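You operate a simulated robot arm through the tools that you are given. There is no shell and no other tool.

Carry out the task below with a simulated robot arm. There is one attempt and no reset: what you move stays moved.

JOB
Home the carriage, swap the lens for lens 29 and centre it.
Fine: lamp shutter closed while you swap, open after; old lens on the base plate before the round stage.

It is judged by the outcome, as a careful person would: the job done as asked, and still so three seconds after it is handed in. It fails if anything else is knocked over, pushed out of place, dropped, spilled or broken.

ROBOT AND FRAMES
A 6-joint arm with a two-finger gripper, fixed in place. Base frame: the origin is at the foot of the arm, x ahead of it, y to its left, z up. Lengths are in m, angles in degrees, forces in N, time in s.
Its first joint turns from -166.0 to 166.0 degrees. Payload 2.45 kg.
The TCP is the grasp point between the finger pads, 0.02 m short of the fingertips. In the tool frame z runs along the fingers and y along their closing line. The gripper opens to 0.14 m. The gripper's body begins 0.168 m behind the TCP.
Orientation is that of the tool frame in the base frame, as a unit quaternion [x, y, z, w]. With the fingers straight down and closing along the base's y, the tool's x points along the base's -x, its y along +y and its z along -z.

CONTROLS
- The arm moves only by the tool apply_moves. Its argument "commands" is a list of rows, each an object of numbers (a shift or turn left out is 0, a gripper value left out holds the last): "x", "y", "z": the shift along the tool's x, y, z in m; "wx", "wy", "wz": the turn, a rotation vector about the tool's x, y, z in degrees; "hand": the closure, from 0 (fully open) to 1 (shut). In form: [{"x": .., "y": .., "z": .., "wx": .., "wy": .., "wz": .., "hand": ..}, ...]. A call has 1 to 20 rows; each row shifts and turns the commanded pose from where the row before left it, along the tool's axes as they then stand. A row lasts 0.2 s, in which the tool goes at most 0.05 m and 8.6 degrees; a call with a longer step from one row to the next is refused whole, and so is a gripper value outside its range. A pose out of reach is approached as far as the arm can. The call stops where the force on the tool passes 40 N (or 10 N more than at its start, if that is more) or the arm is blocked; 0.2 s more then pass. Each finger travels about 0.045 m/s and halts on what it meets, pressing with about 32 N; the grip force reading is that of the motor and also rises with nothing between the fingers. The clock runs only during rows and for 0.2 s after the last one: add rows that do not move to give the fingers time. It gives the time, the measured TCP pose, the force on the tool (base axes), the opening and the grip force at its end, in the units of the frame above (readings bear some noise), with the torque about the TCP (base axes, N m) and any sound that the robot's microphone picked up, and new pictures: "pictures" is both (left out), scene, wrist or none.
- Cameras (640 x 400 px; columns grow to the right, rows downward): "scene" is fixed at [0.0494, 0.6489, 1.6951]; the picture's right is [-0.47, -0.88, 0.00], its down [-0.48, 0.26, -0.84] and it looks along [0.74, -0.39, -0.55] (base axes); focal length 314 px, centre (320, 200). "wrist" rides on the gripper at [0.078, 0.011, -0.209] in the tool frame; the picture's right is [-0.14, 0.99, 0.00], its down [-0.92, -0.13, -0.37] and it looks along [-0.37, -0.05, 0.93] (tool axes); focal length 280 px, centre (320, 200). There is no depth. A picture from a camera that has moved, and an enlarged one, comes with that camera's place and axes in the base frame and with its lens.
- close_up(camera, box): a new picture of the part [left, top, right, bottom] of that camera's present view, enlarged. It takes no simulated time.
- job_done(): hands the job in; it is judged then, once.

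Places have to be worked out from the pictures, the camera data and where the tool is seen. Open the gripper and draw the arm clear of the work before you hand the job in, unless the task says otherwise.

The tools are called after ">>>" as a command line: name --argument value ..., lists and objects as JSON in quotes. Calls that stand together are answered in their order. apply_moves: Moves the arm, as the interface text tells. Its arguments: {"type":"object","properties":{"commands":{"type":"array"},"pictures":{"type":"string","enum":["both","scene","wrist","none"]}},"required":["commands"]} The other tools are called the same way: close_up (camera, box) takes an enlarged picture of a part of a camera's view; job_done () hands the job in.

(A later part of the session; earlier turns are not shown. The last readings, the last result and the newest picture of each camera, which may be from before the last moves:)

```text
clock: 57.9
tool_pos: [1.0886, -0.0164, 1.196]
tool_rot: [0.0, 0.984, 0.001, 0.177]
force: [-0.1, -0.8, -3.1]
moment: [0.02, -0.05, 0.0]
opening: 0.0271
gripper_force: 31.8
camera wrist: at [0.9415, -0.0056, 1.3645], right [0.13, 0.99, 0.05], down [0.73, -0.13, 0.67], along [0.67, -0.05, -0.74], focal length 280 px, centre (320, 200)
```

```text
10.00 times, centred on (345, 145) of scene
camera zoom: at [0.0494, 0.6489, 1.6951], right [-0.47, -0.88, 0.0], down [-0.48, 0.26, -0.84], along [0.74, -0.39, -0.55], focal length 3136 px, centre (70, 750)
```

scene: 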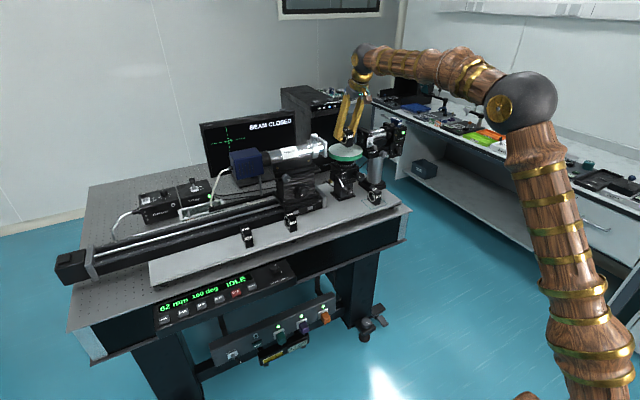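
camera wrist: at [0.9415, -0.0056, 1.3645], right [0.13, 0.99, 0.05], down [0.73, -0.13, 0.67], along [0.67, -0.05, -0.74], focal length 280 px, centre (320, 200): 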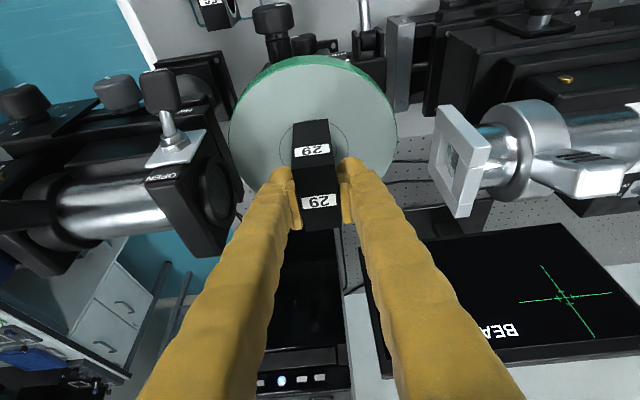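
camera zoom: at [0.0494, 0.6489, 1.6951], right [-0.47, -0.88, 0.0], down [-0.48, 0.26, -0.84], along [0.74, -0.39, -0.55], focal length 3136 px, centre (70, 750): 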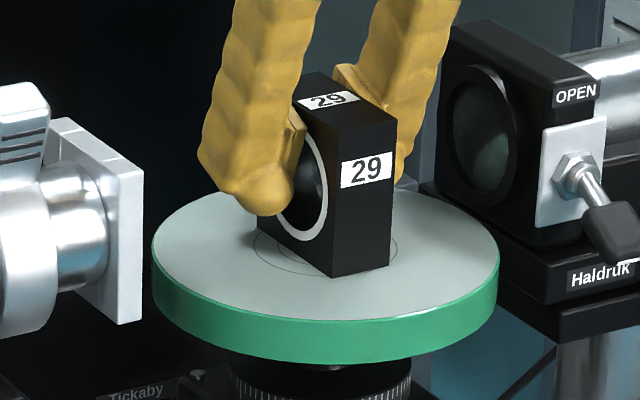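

Still no contact force, though the shadow gap is nearly gone. I'll continue down 1 mm at a time.

>>> apply_moves --commands '[{"x": 0.0004, "z": 0.001, "hand": 1}, {"x": 0.0004, "z": 0.001, "hand": 1}]' --pictures "wrist"

>>> close_up --camera "wrist" --box '[260, 90, 380, 180]'

```text
clock: 58.5
tool_pos: [1.0886, -0.0174, 1.196]
tool_rot: [0.0, 0.984, -0.002, 0.178]
force: [-4.6, -0.1, 13.9]
moment: [0.0, 0.7, -0.01]
opening: 0.0266
gripper_force: 31.9
camera wrist: at [0.9416, -0.0055, 1.3636], right [0.13, 0.99, 0.05], down [0.73, -0.13, 0.67], along [0.67, -0.05, -0.74], focal length 280 px, centre (320, 200)
```

wrist: 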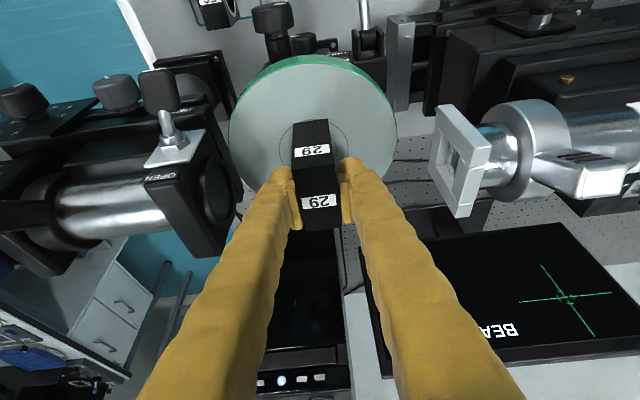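

```text
4.44 times, centred on (320, 135) of wrist
camera zoom: at [0.9416, -0.0055, 1.3636], right [0.13, 0.99, 0.05], down [0.73, -0.13, 0.67], along [0.67, -0.05, -0.74], focal length 1246 px, centre (320, 489)
```

zoom: 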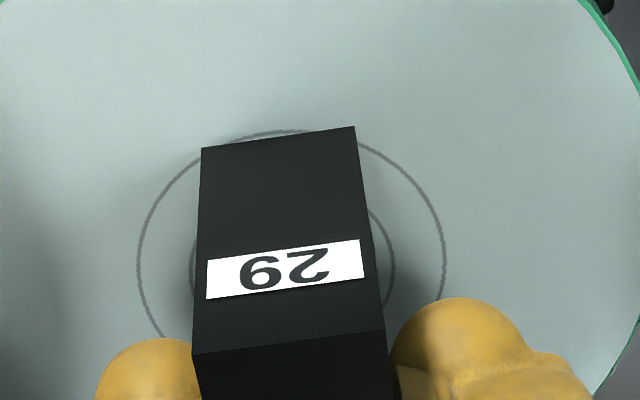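

Contact at about 14 N, with the front edge touching first. The ring peeks out about 1 mm in front, so it's centred to within a millimetre. I'll ease up 1 mm and open to release.

>>> apply_moves --commands '[{"x": -0.0003, "z": -0.0009, "hand": 1}, {"hand": 0.8}, {"hand": 0.7}, {"hand": 0.62}, {"hand": 0.57}, {"hand": 0.57}, {"hand": 0.57}]' --pictures "both"

>>> close_up --camera "wrist" --box '[260, 90, 380, 180]'

>>> close_up --camera "scene" --box '[320, 125, 370, 165]'

```text
clock: 60.1
tool_pos: [1.0897, -0.0181, 1.1955]
tool_rot: [0.0, 0.984, 0.0, 0.176]
force: [-0.1, -0.5, -0.4]
moment: [-0.02, -0.01, -0.01]
opening: 0.0602
gripper_force: 0.0
camera wrist: at [0.9416, -0.0059, 1.3631], right [0.13, 0.99, 0.05], down [0.73, -0.13, 0.67], along [0.67, -0.05, -0.74], focal length 280 px, centre (320, 200)
```

scene: 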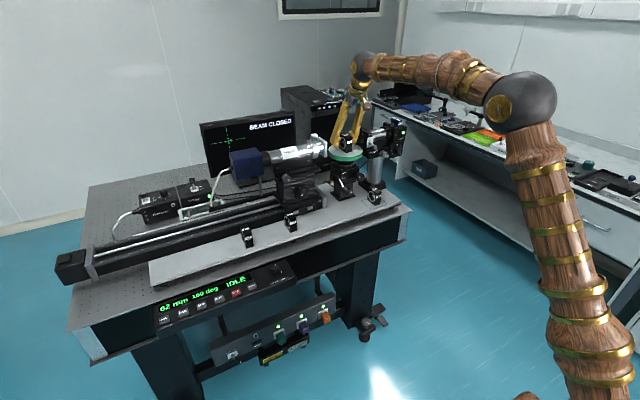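
wrist: 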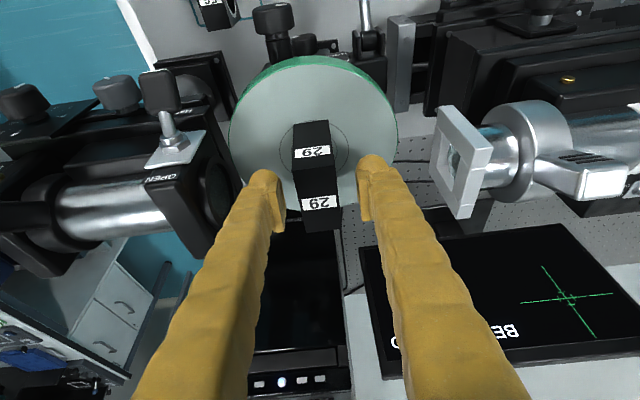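

```text
4.44 times, centred on (320, 135) of wrist
camera zoom: at [0.9416, -0.0059, 1.3631], right [0.13, 0.99, 0.05], down [0.73, -0.13, 0.67], along [0.67, -0.05, -0.74], focal length 1246 px, centre (320, 489)
```

zoom: 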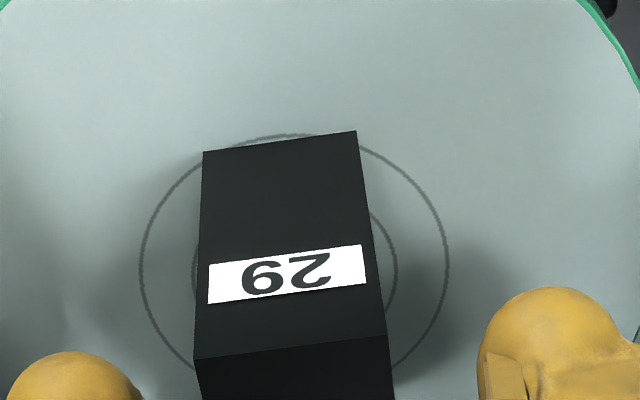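

```text
10.00 times, centred on (345, 145) of scene
camera zoom: at [0.0494, 0.6489, 1.6951], right [-0.47, -0.88, 0.0], down [-0.48, 0.26, -0.84], along [0.74, -0.39, -0.55], focal length 3136 px, centre (70, 750)
```

zoom: 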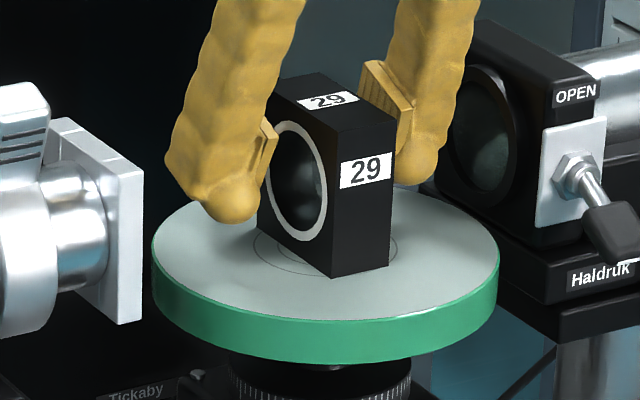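

Lens 29 is standing free on the stage. I'll retract along the tool axis, move back to the robot side level with the shutter lever, close the fingers, and tilt to 45 degrees to get beneath the lever.

>>> apply_moves --commands '[{"z": -0.02, "hand": 0.57}, {"z": -0.035, "hand": 0.57}, {"z": -0.035, "hand": 0.57}, {"z": -0.035, "hand": 0.57}, {"x": 0.0367, "y": -0.0194, "z": -0.0136, "hand": 0.57}, {"x": 0.0367, "y": -0.0194, "z": -0.0136, "hand": 1}, {"x": 0.0367, "y": -0.0194, "z": -0.0136, "hand": 1}, {"x": 0.0367, "y": -0.0194, "z": -0.0136, "hand": 1}, {"x": 0.0367, "y": -0.0194, "z": -0.0136, "hand": 1}, {"wy": -8.2, "hand": 1}, {"wy": -8.2, "hand": 1}, {"wy": -8.2, "hand": 1}, {"hand": 1}]' --pictures "both"

>>> close_up --camera "scene" --box '[310, 110, 430, 200]'

>>> close_up --camera "scene" --box '[360, 120, 410, 155]'

```text
clock: 62.9
tool_pos: [0.8502, -0.1131, 1.3116]
tool_rot: [0.0, 0.924, 0.0, 0.383]
force: [0.2, 0.5, -0.6]
moment: [0.03, 0.07, -0.03]
opening: 0.0003
gripper_force: 29.1
camera wrist: at [0.6453, -0.1018, 1.4035], right [0.1, 0.99, 0.1], down [0.39, -0.13, 0.91], along [0.92, -0.05, -0.4], focal length 280 px, centre (320, 200)
```

scene: 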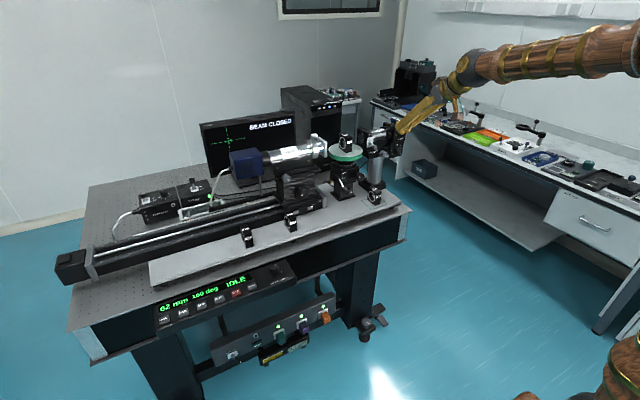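
wrist: 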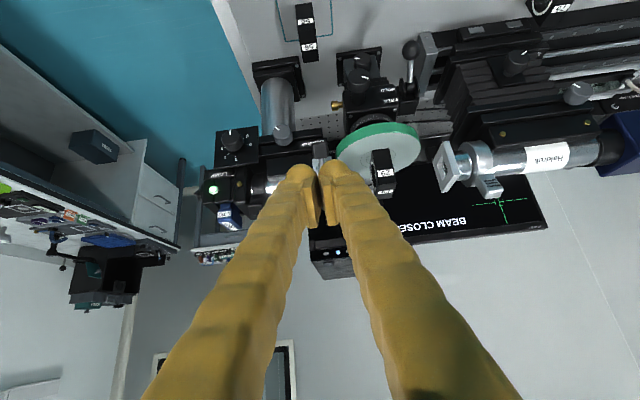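

```text
4.44 times, centred on (370, 155) of scene
camera zoom: at [0.0494, 0.6489, 1.6951], right [-0.47, -0.88, 0.0], down [-0.48, 0.26, -0.84], along [0.74, -0.39, -0.55], focal length 1394 px, centre (98, 400)
```

zoom: 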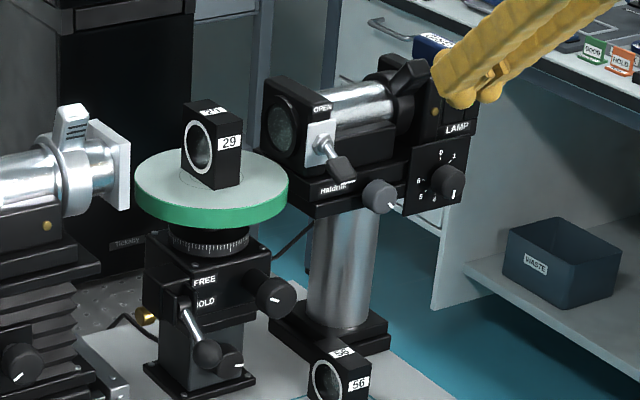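

```text
11.43 times, centred on (385, 138) of scene
camera zoom: at [0.0494, 0.6489, 1.6951], right [-0.47, -0.88, 0.0], down [-0.48, 0.26, -0.84], along [0.74, -0.39, -0.55], focal length 3584 px, centre (-423, 914)
```

zoom: 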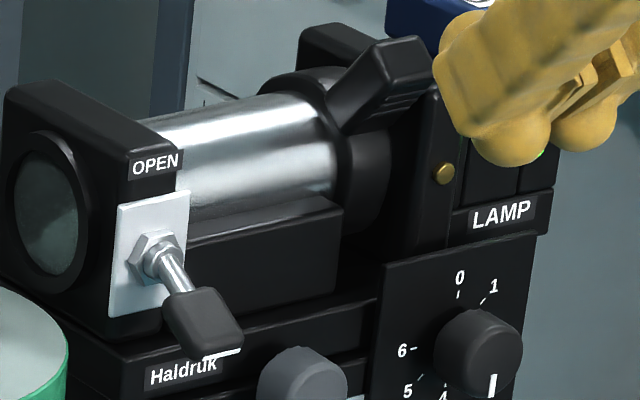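

The closed lever's tip is near (0.99, -0.115, 1.155), overhanging the ledge. I'll tilt the tool to about 70 degrees, nearly horizontal, so the closed fingertips present a flat top, and lower in front of it at x 0.85.

>>> apply_moves --commands '[{"wy": -8.3, "hand": 1}, {"wy": -8.3, "hand": 1}, {"wy": -8.4, "hand": 1}, {"x": 0.0388, "y": -0.0006, "z": 0.0141, "hand": 1}, {"x": 0.0388, "y": -0.0006, "z": 0.0141, "hand": 1}, {"x": 0.0388, "y": -0.0006, "z": 0.0141, "hand": 1}, {"x": 0.0388, "y": -0.0006, "z": 0.0141, "hand": 1}, {"x": 0.0388, "y": -0.0006, "z": 0.0141, "hand": 1}, {"hand": 1}]' --pictures "both"

>>> close_up --camera "wrist" --box '[220, 80, 420, 220]'

>>> close_up --camera "scene" --box '[350, 110, 450, 190]'

```text
clock: 64.9
tool_pos: [0.8511, -0.1167, 1.1059]
tool_rot: [0.0, 0.819, 0.0, 0.574]
force: [0.0, 0.2, 0.6]
moment: [-0.02, 0.03, 0.0]
opening: 0.0001
gripper_force: 29.4
camera wrist: at [0.6256, -0.1056, 1.1029], right [0.05, 0.99, 0.13], down [-0.03, -0.13, 0.99], along [1.0, -0.05, 0.03], focal length 280 px, centre (320, 200)
```

scene: 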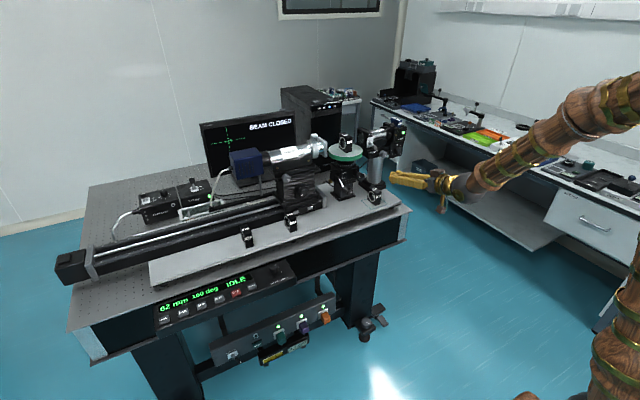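
wrist: 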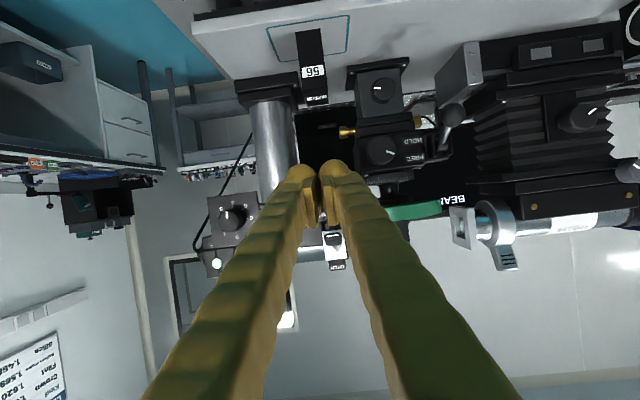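

```text
2.86 times, centred on (320, 150) of wrist
camera zoom: at [0.6256, -0.1056, 1.1029], right [0.05, 0.99, 0.13], down [-0.03, -0.13, 0.99], along [1.0, -0.05, 0.03], focal length 801 px, centre (320, 343)
```

zoom: 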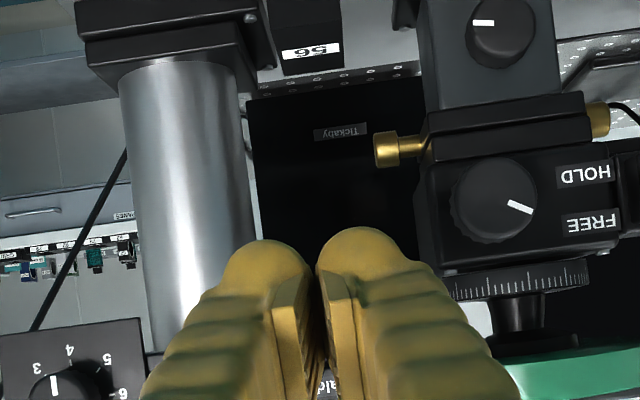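

```text
5.00 times, centred on (400, 150) of scene
camera zoom: at [0.0494, 0.6489, 1.6951], right [-0.47, -0.88, 0.0], down [-0.48, 0.26, -0.84], along [0.74, -0.39, -0.55], focal length 1568 px, centre (-80, 450)
```

zoom: 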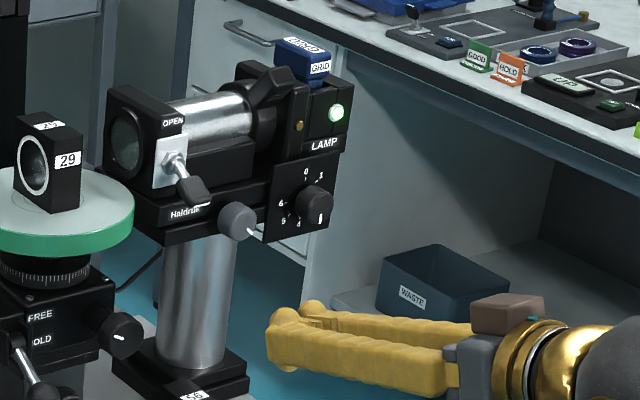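

The pose is fine. I'll zoom the wrist view on the lever to confirm its lateral position relative to the closed fingers.

>>> close_up --camera "wrist" --box '[290, 200, 370, 280]'

>>> close_up --camera "wrist" --box '[190, 160, 390, 300]'

```text
5.00 times, centred on (330, 240) of wrist
camera zoom: at [0.6256, -0.1056, 1.1029], right [0.05, 0.99, 0.13], down [-0.03, -0.13, 0.99], along [1.0, -0.05, 0.03], focal length 1402 px, centre (270, 0)
```

zoom: 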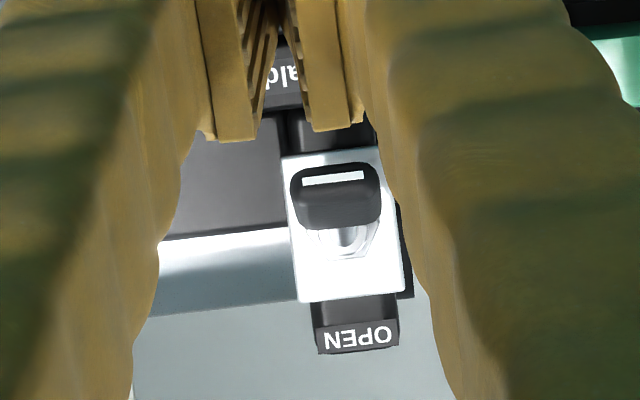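

```text
2.86 times, centred on (290, 230) of wrist
camera zoom: at [0.6256, -0.1056, 1.1029], right [0.05, 0.99, 0.13], down [-0.03, -0.13, 0.99], along [1.0, -0.05, 0.03], focal length 801 px, centre (406, 114)
```

zoom: 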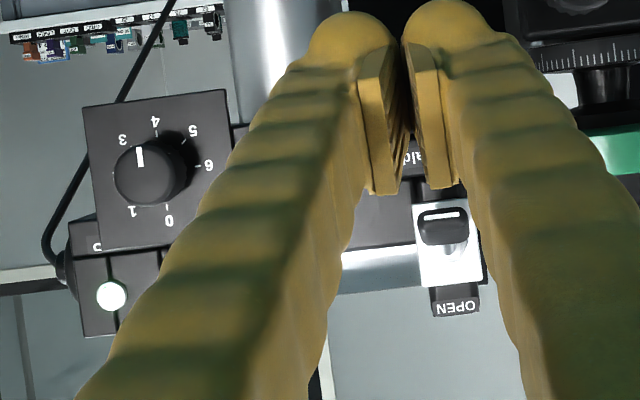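

The paddle is end-on ahead, at y about -0.114. I'll advance under it at low height, then raise gradually, watching force and the screen.

>>> apply_moves --commands '[{"x": -0.0141, "y": 0.0008, "z": 0.0389, "hand": 1}, {"x": -0.0141, "y": 0.0008, "z": 0.0389, "hand": 1}, {"x": -0.0141, "y": 0.0008, "z": 0.0389, "hand": 1}, {"hand": 1}]' --pictures "both"

>>> close_up --camera "scene" --box '[355, 110, 425, 165]'

>>> close_up --camera "wrist" --box '[260, 180, 400, 300]'

```text
clock: 65.9
tool_pos: [0.9742, -0.1144, 1.105]
tool_rot: [-0.001, 0.82, 0.001, 0.573]
force: [0.0, 0.1, 0.7]
moment: [-0.02, 0.0, -0.03]
opening: 0.0
gripper_force: 29.4
camera wrist: at [0.7499, -0.1025, 1.1032], right [0.05, 0.99, 0.13], down [-0.03, -0.13, 0.99], along [1.0, -0.05, 0.02], focal length 280 px, centre (320, 200)
```

scene: 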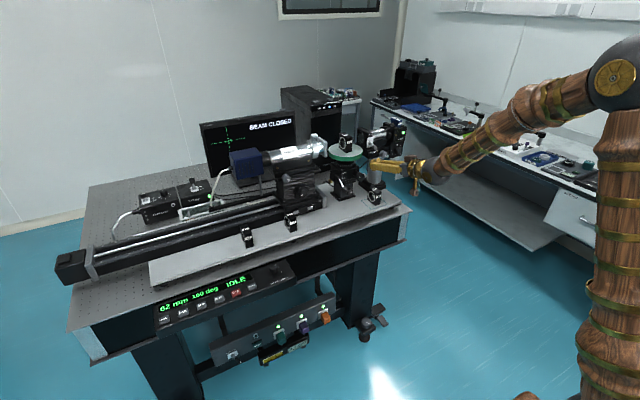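
wrist: 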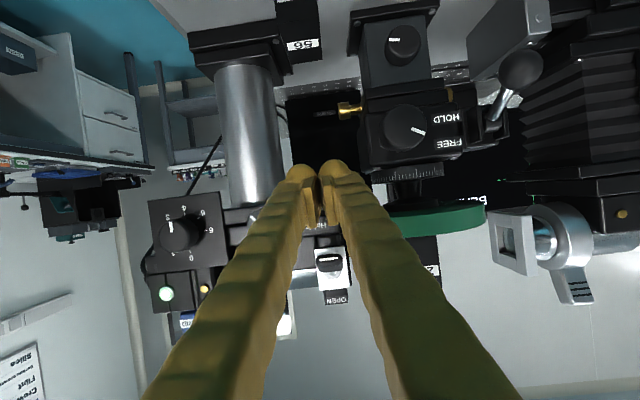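

```text
7.27 times, centred on (390, 138) of scene
camera zoom: at [0.0494, 0.6489, 1.6951], right [-0.47, -0.88, 0.0], down [-0.48, 0.26, -0.84], along [0.74, -0.39, -0.55], focal length 2281 px, centre (-189, 654)
```

zoom: 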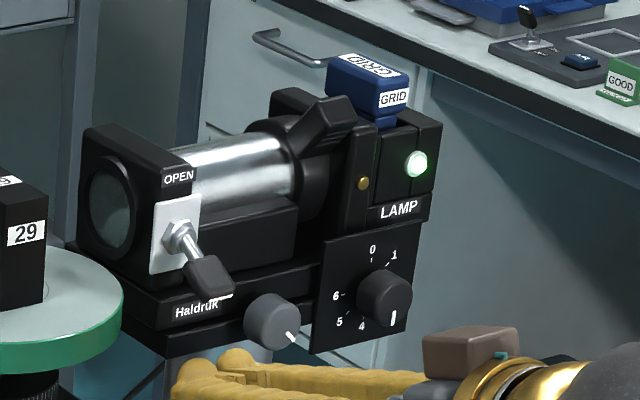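

```text
3.33 times, centred on (330, 240) of wrist
camera zoom: at [0.7499, -0.1025, 1.1032], right [0.05, 0.99, 0.13], down [-0.03, -0.13, 0.99], along [1.0, -0.05, 0.02], focal length 935 px, centre (287, 67)
```

zoom: 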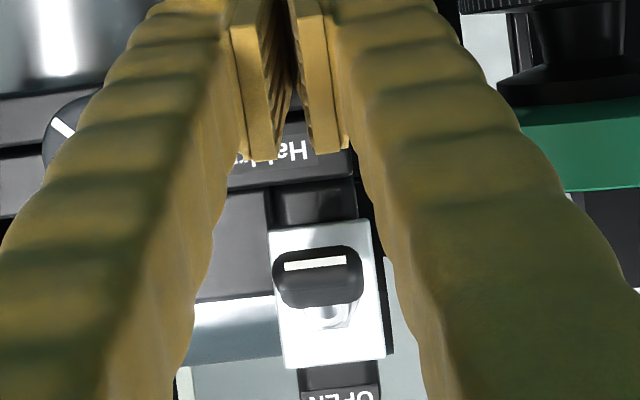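

Both forward views put the paddle's lower edge at about z 1.155. I'll advance 7 mm and raise 20 mm, then go on upward in small steps.

>>> apply_moves --commands '[{"x": -0.0024, "z": 0.0066, "hand": 1}, {"x": -0.0094, "z": -0.0034, "hand": 1}, {"x": -0.0094, "z": -0.0034, "hand": 1}, {"hand": 1}]' --pictures "both"

>>> close_up --camera "scene" --box '[355, 110, 425, 165]'

>>> close_up --camera "wrist" --box '[270, 160, 370, 260]'

```text
clock: 66.9
tool_pos: [0.9809, -0.1146, 1.1248]
tool_rot: [0.0, 0.819, 0.0, 0.574]
force: [0.5, 0.1, 0.1]
moment: [0.02, 0.0, 0.01]
opening: 0.0001
gripper_force: 29.2
camera wrist: at [0.7568, -0.1026, 1.1222], right [0.05, 0.99, 0.13], down [-0.03, -0.13, 0.99], along [1.0, -0.05, 0.03], focal length 280 px, centre (320, 200)
```

scene: 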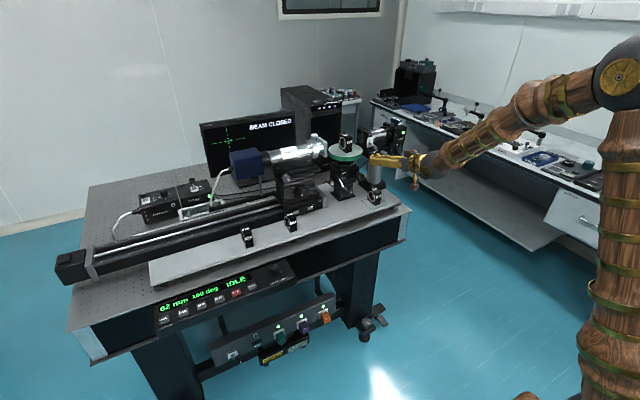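
wrist: 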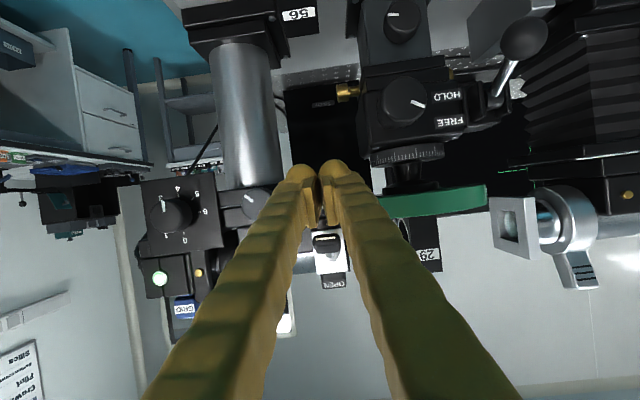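

```text
7.27 times, centred on (390, 138) of scene
camera zoom: at [0.0494, 0.6489, 1.6951], right [-0.47, -0.88, 0.0], down [-0.48, 0.26, -0.84], along [0.74, -0.39, -0.55], focal length 2281 px, centre (-189, 654)
```

zoom: 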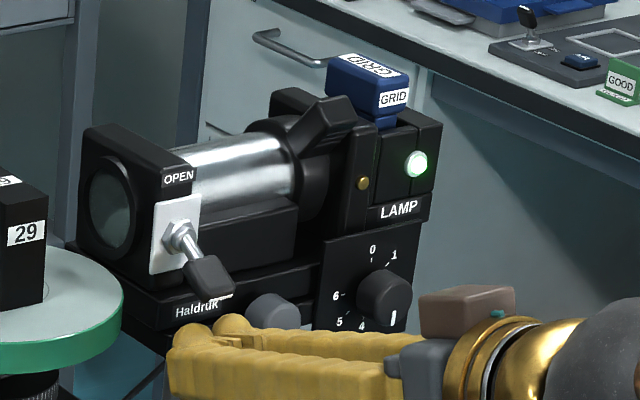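

```text
4.00 times, centred on (320, 210) of wrist
camera zoom: at [0.7568, -0.1026, 1.1222], right [0.05, 0.99, 0.13], down [-0.03, -0.13, 0.99], along [1.0, -0.05, 0.03], focal length 1122 px, centre (320, 160)
```

zoom: 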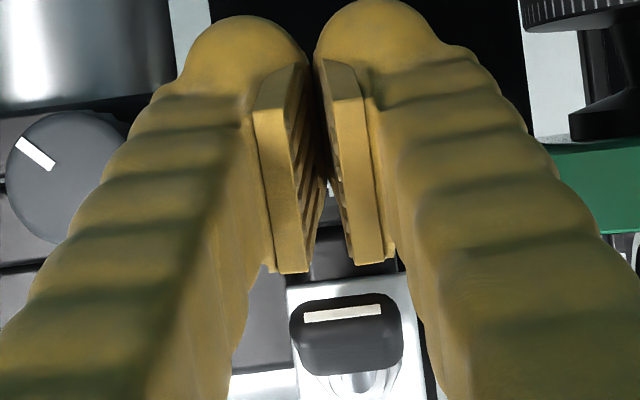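

The fingertip tops are about 1 cm below the paddle and clear of the grey knob. I'll raise in 5 mm steps.

>>> apply_moves --commands '[{"x": -0.0047, "z": -0.0017, "hand": 1}, {"x": -0.0047, "z": -0.0017, "hand": 1}, {"x": -0.0047, "z": -0.0017, "hand": 1}]' --pictures "both"

>>> close_up --camera "scene" --box '[355, 110, 425, 165]'

>>> close_up --camera "wrist" --box '[270, 160, 370, 260]'

```text
clock: 67.7
tool_pos: [0.9808, -0.1138, 1.1395]
tool_rot: [0.0, 0.819, 0.0, 0.574]
force: [-2.1, -0.2, -2.6]
moment: [0.0, -0.01, -0.03]
opening: 0.0061
gripper_force: 29.6
camera wrist: at [0.7564, -0.1022, 1.137], right [0.05, 0.99, 0.13], down [-0.03, -0.13, 0.99], along [1.0, -0.05, 0.02], focal length 280 px, centre (320, 200)
```

scene: 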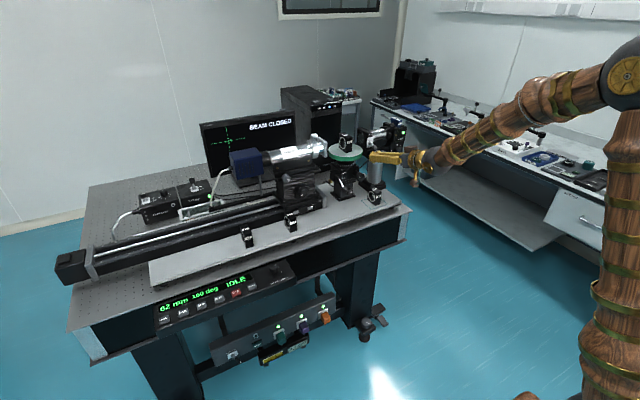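
wrist: 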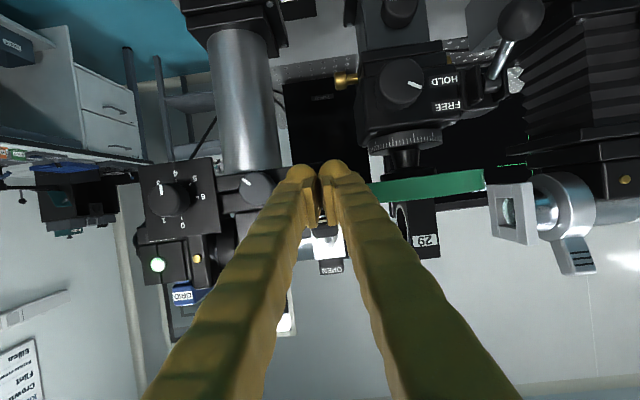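

```text
7.27 times, centred on (390, 138) of scene
camera zoom: at [0.0494, 0.6489, 1.6951], right [-0.47, -0.88, 0.0], down [-0.48, 0.26, -0.84], along [0.74, -0.39, -0.55], focal length 2281 px, centre (-189, 654)
```

zoom: 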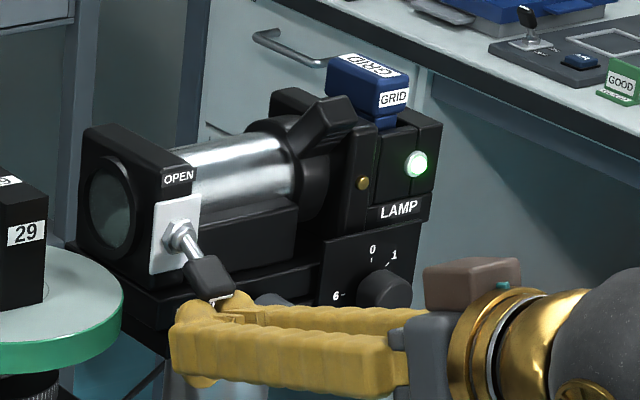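

```text
4.00 times, centred on (320, 210) of wrist
camera zoom: at [0.7564, -0.1022, 1.137], right [0.05, 0.99, 0.13], down [-0.03, -0.13, 0.99], along [1.0, -0.05, 0.02], focal length 1122 px, centre (320, 160)
```

zoom: 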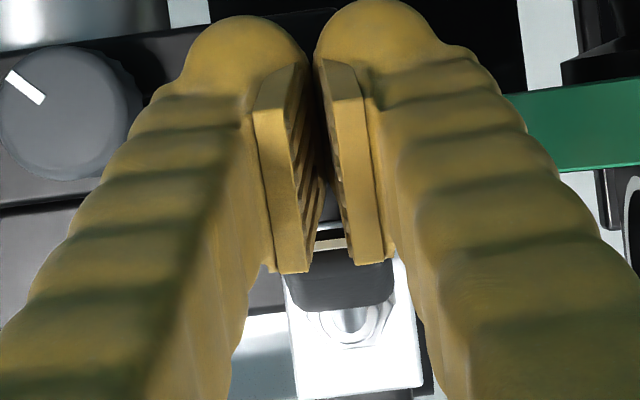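

Contact with the paddle has started. I'll keep raising to swing the lever up.

>>> apply_moves --commands '[{"x": -0.0056, "z": -0.0021, "hand": 1}, {"x": -0.0056, "z": -0.0021, "hand": 1}, {"x": -0.0056, "z": -0.0021, "hand": 1}, {"x": -0.0056, "z": -0.0021, "hand": 1}]' --pictures "both"

>>> close_up --camera "scene" --box '[355, 110, 425, 165]'

>>> close_up --camera "scene" --box '[190, 100, 310, 190]'

```text
clock: 68.7
tool_pos: [0.9794, -0.1132, 1.1647]
tool_rot: [0.0, 0.819, 0.0, 0.574]
force: [1.1, 1.1, -0.2]
moment: [0.02, 0.01, -0.01]
opening: 0.0
gripper_force: 29.4
camera wrist: at [0.7557, -0.1025, 1.162], right [0.05, 0.99, 0.13], down [-0.03, -0.13, 0.99], along [1.0, -0.05, 0.03], focal length 280 px, centre (320, 200)
```

scene: 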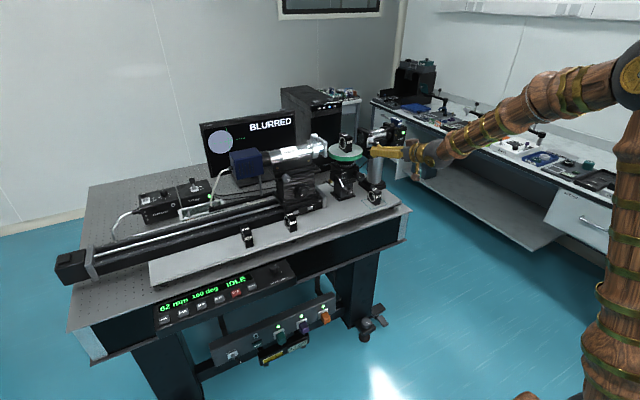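
wrist: 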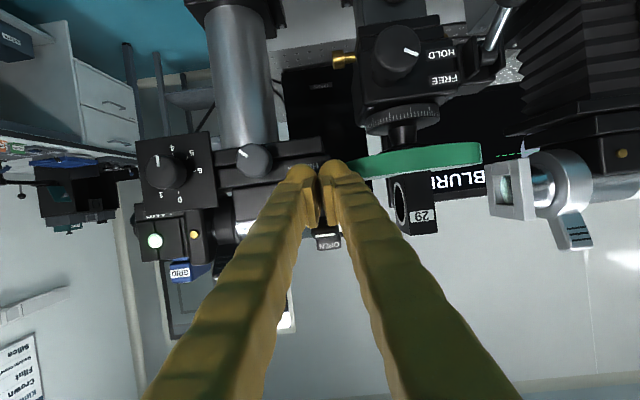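

```text
7.27 times, centred on (390, 138) of scene
camera zoom: at [0.0494, 0.6489, 1.6951], right [-0.47, -0.88, 0.0], down [-0.48, 0.26, -0.84], along [0.74, -0.39, -0.55], focal length 2281 px, centre (-189, 654)
```

zoom: 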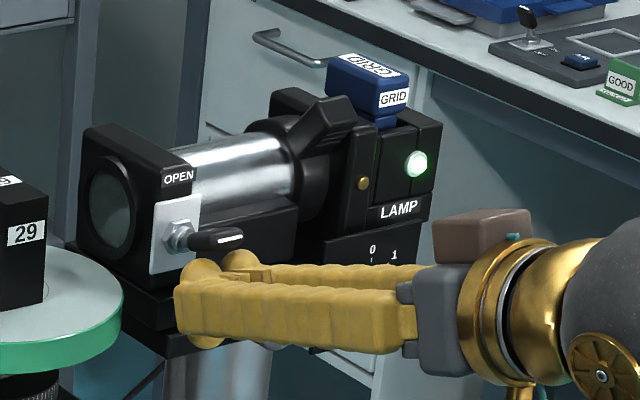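

```text
4.44 times, centred on (250, 145) of scene
camera zoom: at [0.0494, 0.6489, 1.6951], right [-0.47, -0.88, 0.0], down [-0.48, 0.26, -0.84], along [0.74, -0.39, -0.55], focal length 1394 px, centre (631, 444)
```

zoom: 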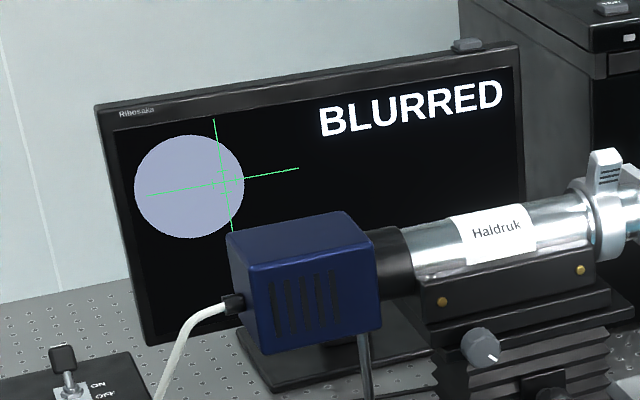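

The shutter lever snapped up and the screen is live again: the disc is still offset left by about 0.65 of its radius, with no vertical error, so the lens needs centring on the cross. I'll back out from the lever and return to the 20 degree lean in front of the stage.

>>> apply_moves --commands '[{"x": 0.0137, "z": -0.0376, "hand": 1}, {"x": 0.0137, "z": -0.0376, "hand": 1}, {"x": 0.0137, "z": -0.0376, "hand": 1}, {"x": -0.046, "z": -0.017, "hand": 1}, {"x": -0.046, "z": -0.017, "hand": 1}, {"x": -0.046, "z": -0.017, "hand": 1}, {"wy": 8.27, "hand": 1}, {"wy": 8.27, "hand": 1}, {"wy": 8.27, "hand": 1}, {"wy": 8.27, "hand": 0.57}, {"wy": 8.27, "hand": 0.57}, {"wy": 8.27, "hand": 0.57}, {"y": 0.0475, "hand": 0.57}, {"y": 0.0475, "hand": 0.57}, {"hand": 0.57}]' --pictures "both"

>>> close_up --camera "scene" --box '[195, 105, 275, 165]'

>>> close_up --camera "wrist" --box '[260, 120, 380, 220]'

>>> close_up --camera "scene" --box '[310, 110, 410, 190]'

```text
clock: 71.9
tool_pos: [0.8605, -0.0185, 1.312]
tool_rot: [0.0, 0.984, -0.001, 0.177]
force: [-1.1, 0.5, -0.3]
moment: [0.02, -0.02, 0.01]
opening: 0.0604
gripper_force: 0.1
camera wrist: at [0.7133, -0.0083, 1.4807], right [0.13, 0.99, 0.05], down [0.73, -0.13, 0.67], along [0.67, -0.05, -0.74], focal length 280 px, centre (320, 200)
```

scene: 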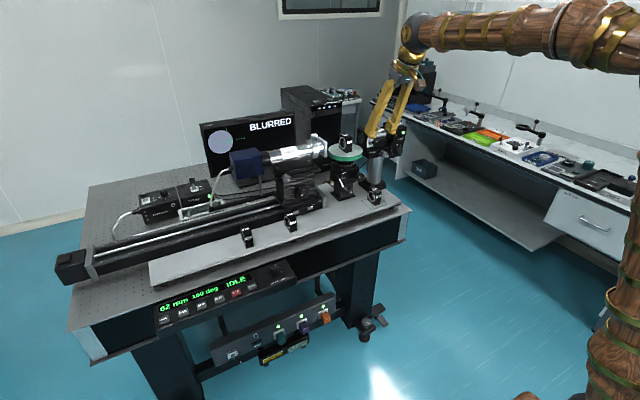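
wrist: 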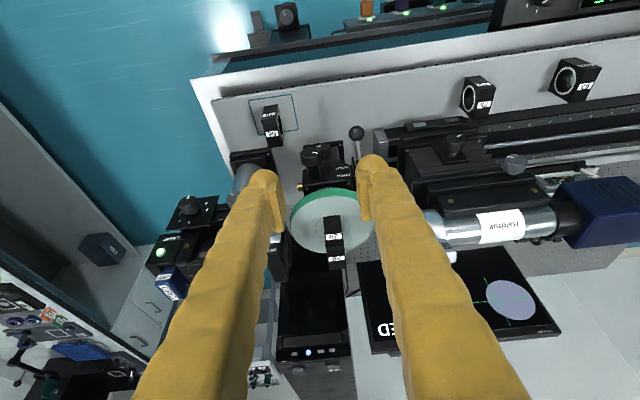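

```text
6.67 times, centred on (235, 135) of scene
camera zoom: at [0.0494, 0.6489, 1.6951], right [-0.47, -0.88, 0.0], down [-0.48, 0.26, -0.84], along [0.74, -0.39, -0.55], focal length 2091 px, centre (887, 633)
```

zoom: 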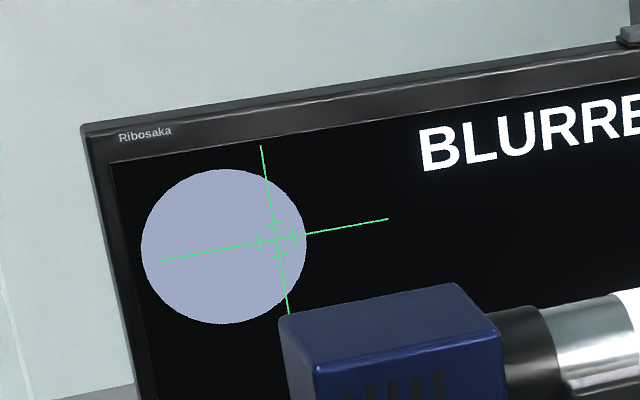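

```text
4.00 times, centred on (320, 170) of wrist
camera zoom: at [0.7133, -0.0083, 1.4807], right [0.13, 0.99, 0.05], down [0.73, -0.13, 0.67], along [0.67, -0.05, -0.74], focal length 1122 px, centre (320, 320)
```

zoom: 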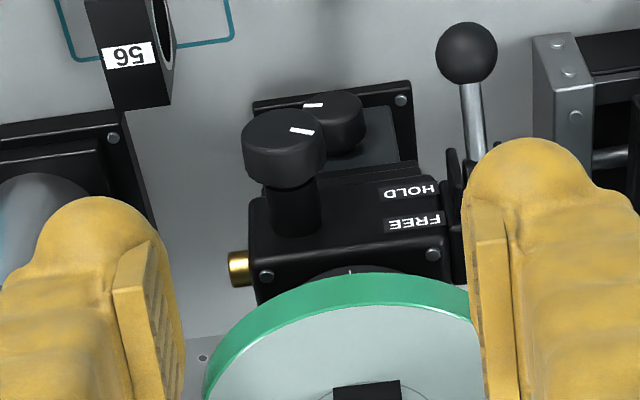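

```text
5.00 times, centred on (360, 150) of scene
camera zoom: at [0.0494, 0.6489, 1.6951], right [-0.47, -0.88, 0.0], down [-0.48, 0.26, -0.84], along [0.74, -0.39, -0.55], focal length 1568 px, centre (120, 450)
```

zoom: 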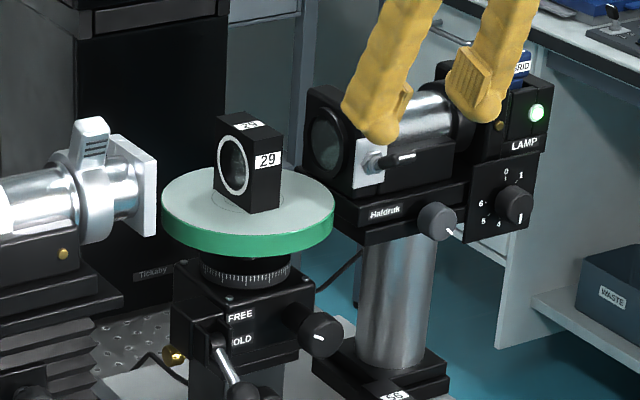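

The disc sits about 0.63 radius left of the cross. I'll return over lens 29 with the fingers at 60 mm, so I can re-grip it and shift it while watching the screen.

>>> apply_moves --commands '[{"x": -0.0435, "z": 0.0161, "hand": 0.57}, {"x": -0.0435, "z": 0.0161, "hand": 0.57}, {"x": -0.0435, "z": 0.0161, "hand": 0.57}, {"x": -0.0435, "z": 0.0161, "hand": 0.57}, {"z": 0.03, "hand": 0.57}, {"z": 0.03, "hand": 0.57}, {"hand": 0.57}]' --pictures "both"

>>> close_up --camera "wrist" --box '[220, 100, 420, 240]'

>>> close_up --camera "scene" --box '[195, 105, 275, 165]'

```text
clock: 73.5
tool_pos: [1.0664, -0.0187, 1.2566]
tool_rot: [0.0, 0.984, 0.0, 0.177]
force: [-0.4, 0.3, 0.1]
moment: [-0.01, -0.01, -0.05]
opening: 0.06
gripper_force: 0.0
camera wrist: at [0.9192, -0.0083, 1.424], right [0.13, 0.99, 0.05], down [0.73, -0.13, 0.67], along [0.67, -0.05, -0.74], focal length 280 px, centre (320, 200)
```

scene: 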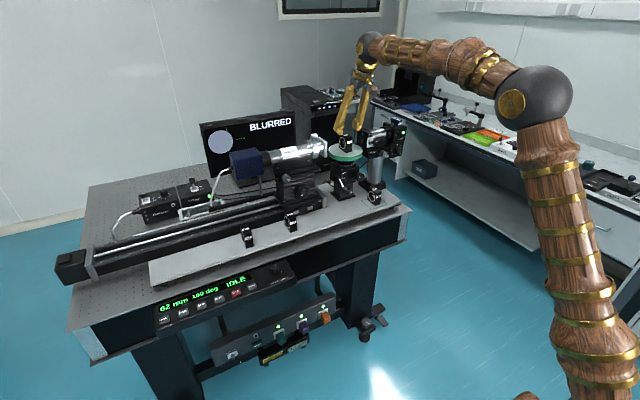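
wrist: 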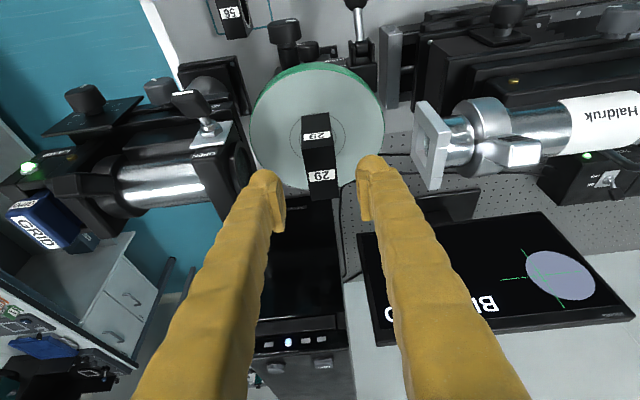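

```text
2.86 times, centred on (320, 170) of wrist
camera zoom: at [0.9192, -0.0083, 1.424], right [0.13, 0.99, 0.05], down [0.73, -0.13, 0.67], along [0.67, -0.05, -0.74], focal length 801 px, centre (320, 286)
```

zoom: 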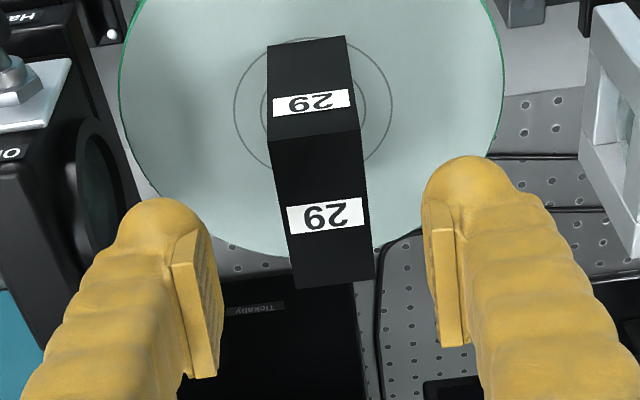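

```text
6.67 times, centred on (235, 135) of scene
camera zoom: at [0.0494, 0.6489, 1.6951], right [-0.47, -0.88, 0.0], down [-0.48, 0.26, -0.84], along [0.74, -0.39, -0.55], focal length 2091 px, centre (887, 633)
```

zoom: 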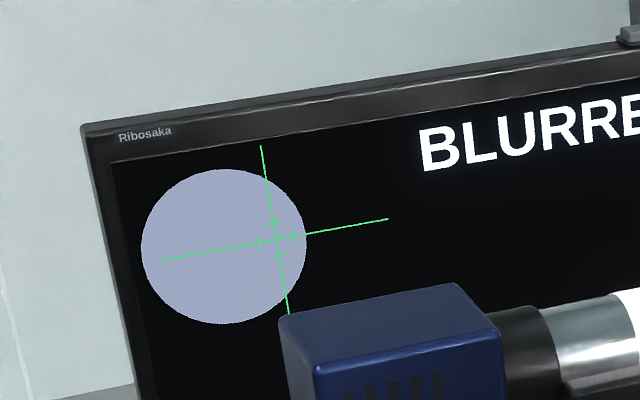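

I'll zoom in on the lens and rings to measure the present offset precisely before touching it.

>>> close_up --camera "wrist" --box '[284, 104, 348, 168]'

>>> close_up --camera "wrist" --box '[220, 50, 470, 200]'

>>> close_up --camera "wrist" --box '[400, 80, 480, 200]'

```text
6.25 times, centred on (316, 136) of wrist
camera zoom: at [0.9192, -0.0083, 1.424], right [0.13, 0.99, 0.05], down [0.73, -0.13, 0.67], along [0.67, -0.05, -0.74], focal length 1752 px, centre (345, 600)
```

zoom: 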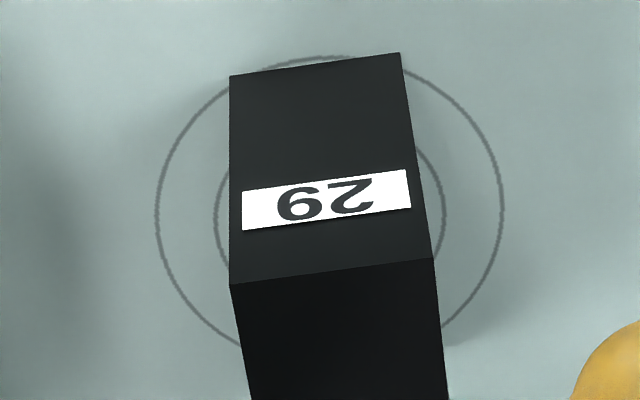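

```text
2.56 times, centred on (345, 125) of wrist
camera zoom: at [0.9192, -0.0083, 1.424], right [0.13, 0.99, 0.05], down [0.73, -0.13, 0.67], along [0.67, -0.05, -0.74], focal length 718 px, centre (256, 392)
```

zoom: 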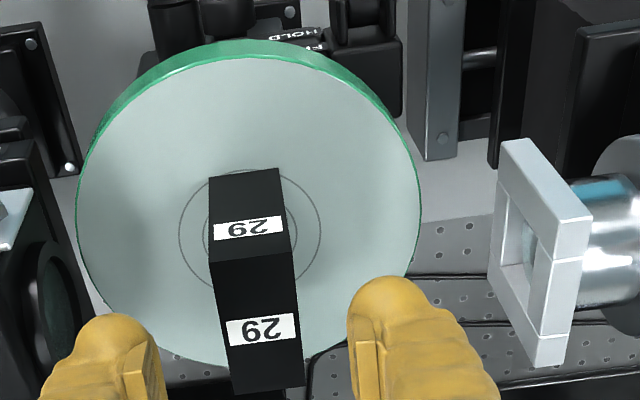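

```text
3.33 times, centred on (440, 140) of wrist
camera zoom: at [0.9192, -0.0083, 1.424], right [0.13, 0.99, 0.05], down [0.73, -0.13, 0.67], along [0.67, -0.05, -0.74], focal length 935 px, centre (-80, 400)
```

zoom: 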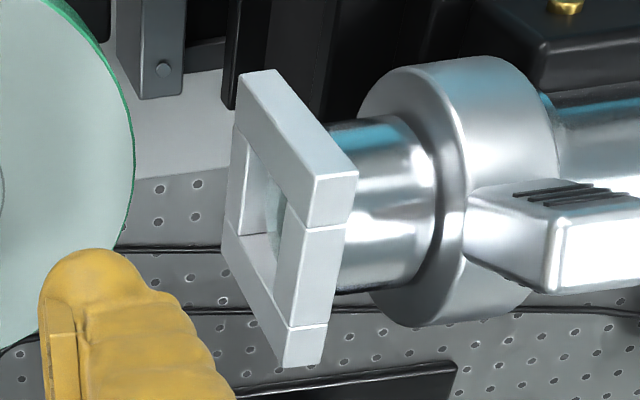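

By the ring fit the lens is within about 1 mm of the stage rings, yet the spot is well off, so I need to learn how the spot responds. I'll descend, re-grip lens 29, and shift it a small known amount in x.

>>> apply_moves --commands '[{"z": 0.03, "hand": 0.57}, {"z": 0.03, "hand": 0.57}, {"hand": 0.57}]' --pictures "both"

>>> close_up --camera "wrist" --box '[220, 100, 420, 240]'

>>> close_up --camera "scene" --box '[195, 105, 275, 165]'

```text
clock: 74.3
tool_pos: [1.0868, -0.0185, 1.2005]
tool_rot: [0.0, 0.984, 0.0, 0.177]
force: [-0.3, -0.3, -0.6]
moment: [-0.02, 0.0, 0.03]
opening: 0.06
gripper_force: 0.0
camera wrist: at [0.94, -0.0076, 1.3682], right [0.13, 0.99, 0.05], down [0.73, -0.13, 0.67], along [0.67, -0.05, -0.74], focal length 280 px, centre (320, 200)
```

scene: 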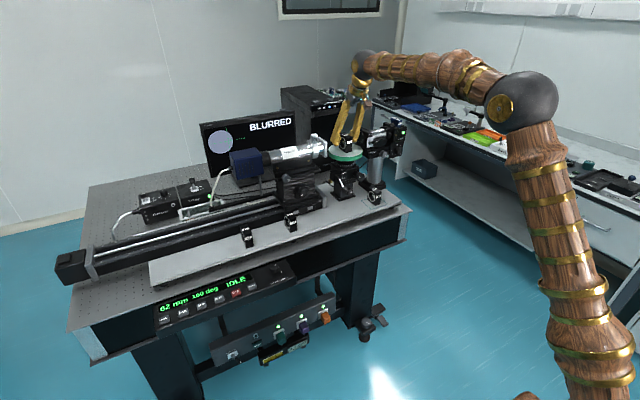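
wrist: 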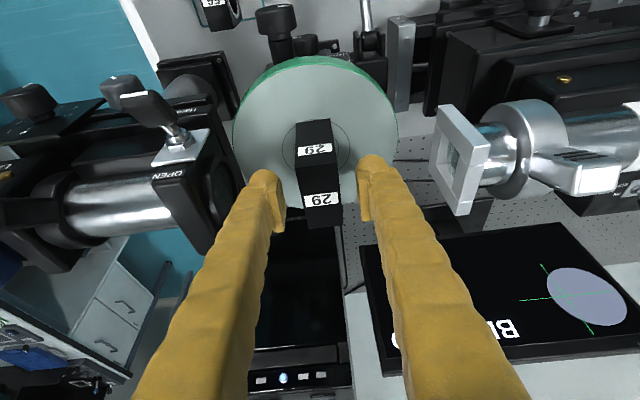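

```text
2.86 times, centred on (320, 170) of wrist
camera zoom: at [0.94, -0.0076, 1.3682], right [0.13, 0.99, 0.05], down [0.73, -0.13, 0.67], along [0.67, -0.05, -0.74], focal length 801 px, centre (320, 286)
```

zoom: 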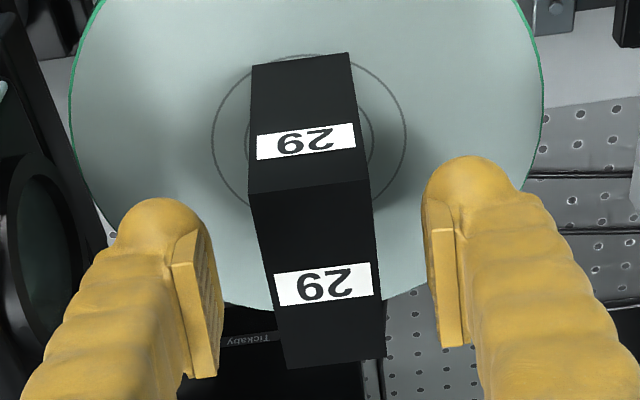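

```text
6.67 times, centred on (235, 135) of scene
camera zoom: at [0.0494, 0.6489, 1.6951], right [-0.47, -0.88, 0.0], down [-0.48, 0.26, -0.84], along [0.74, -0.39, -0.55], focal length 2091 px, centre (887, 633)
```

zoom: 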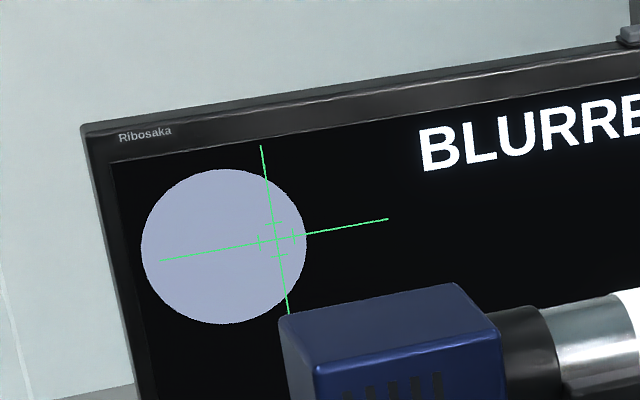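

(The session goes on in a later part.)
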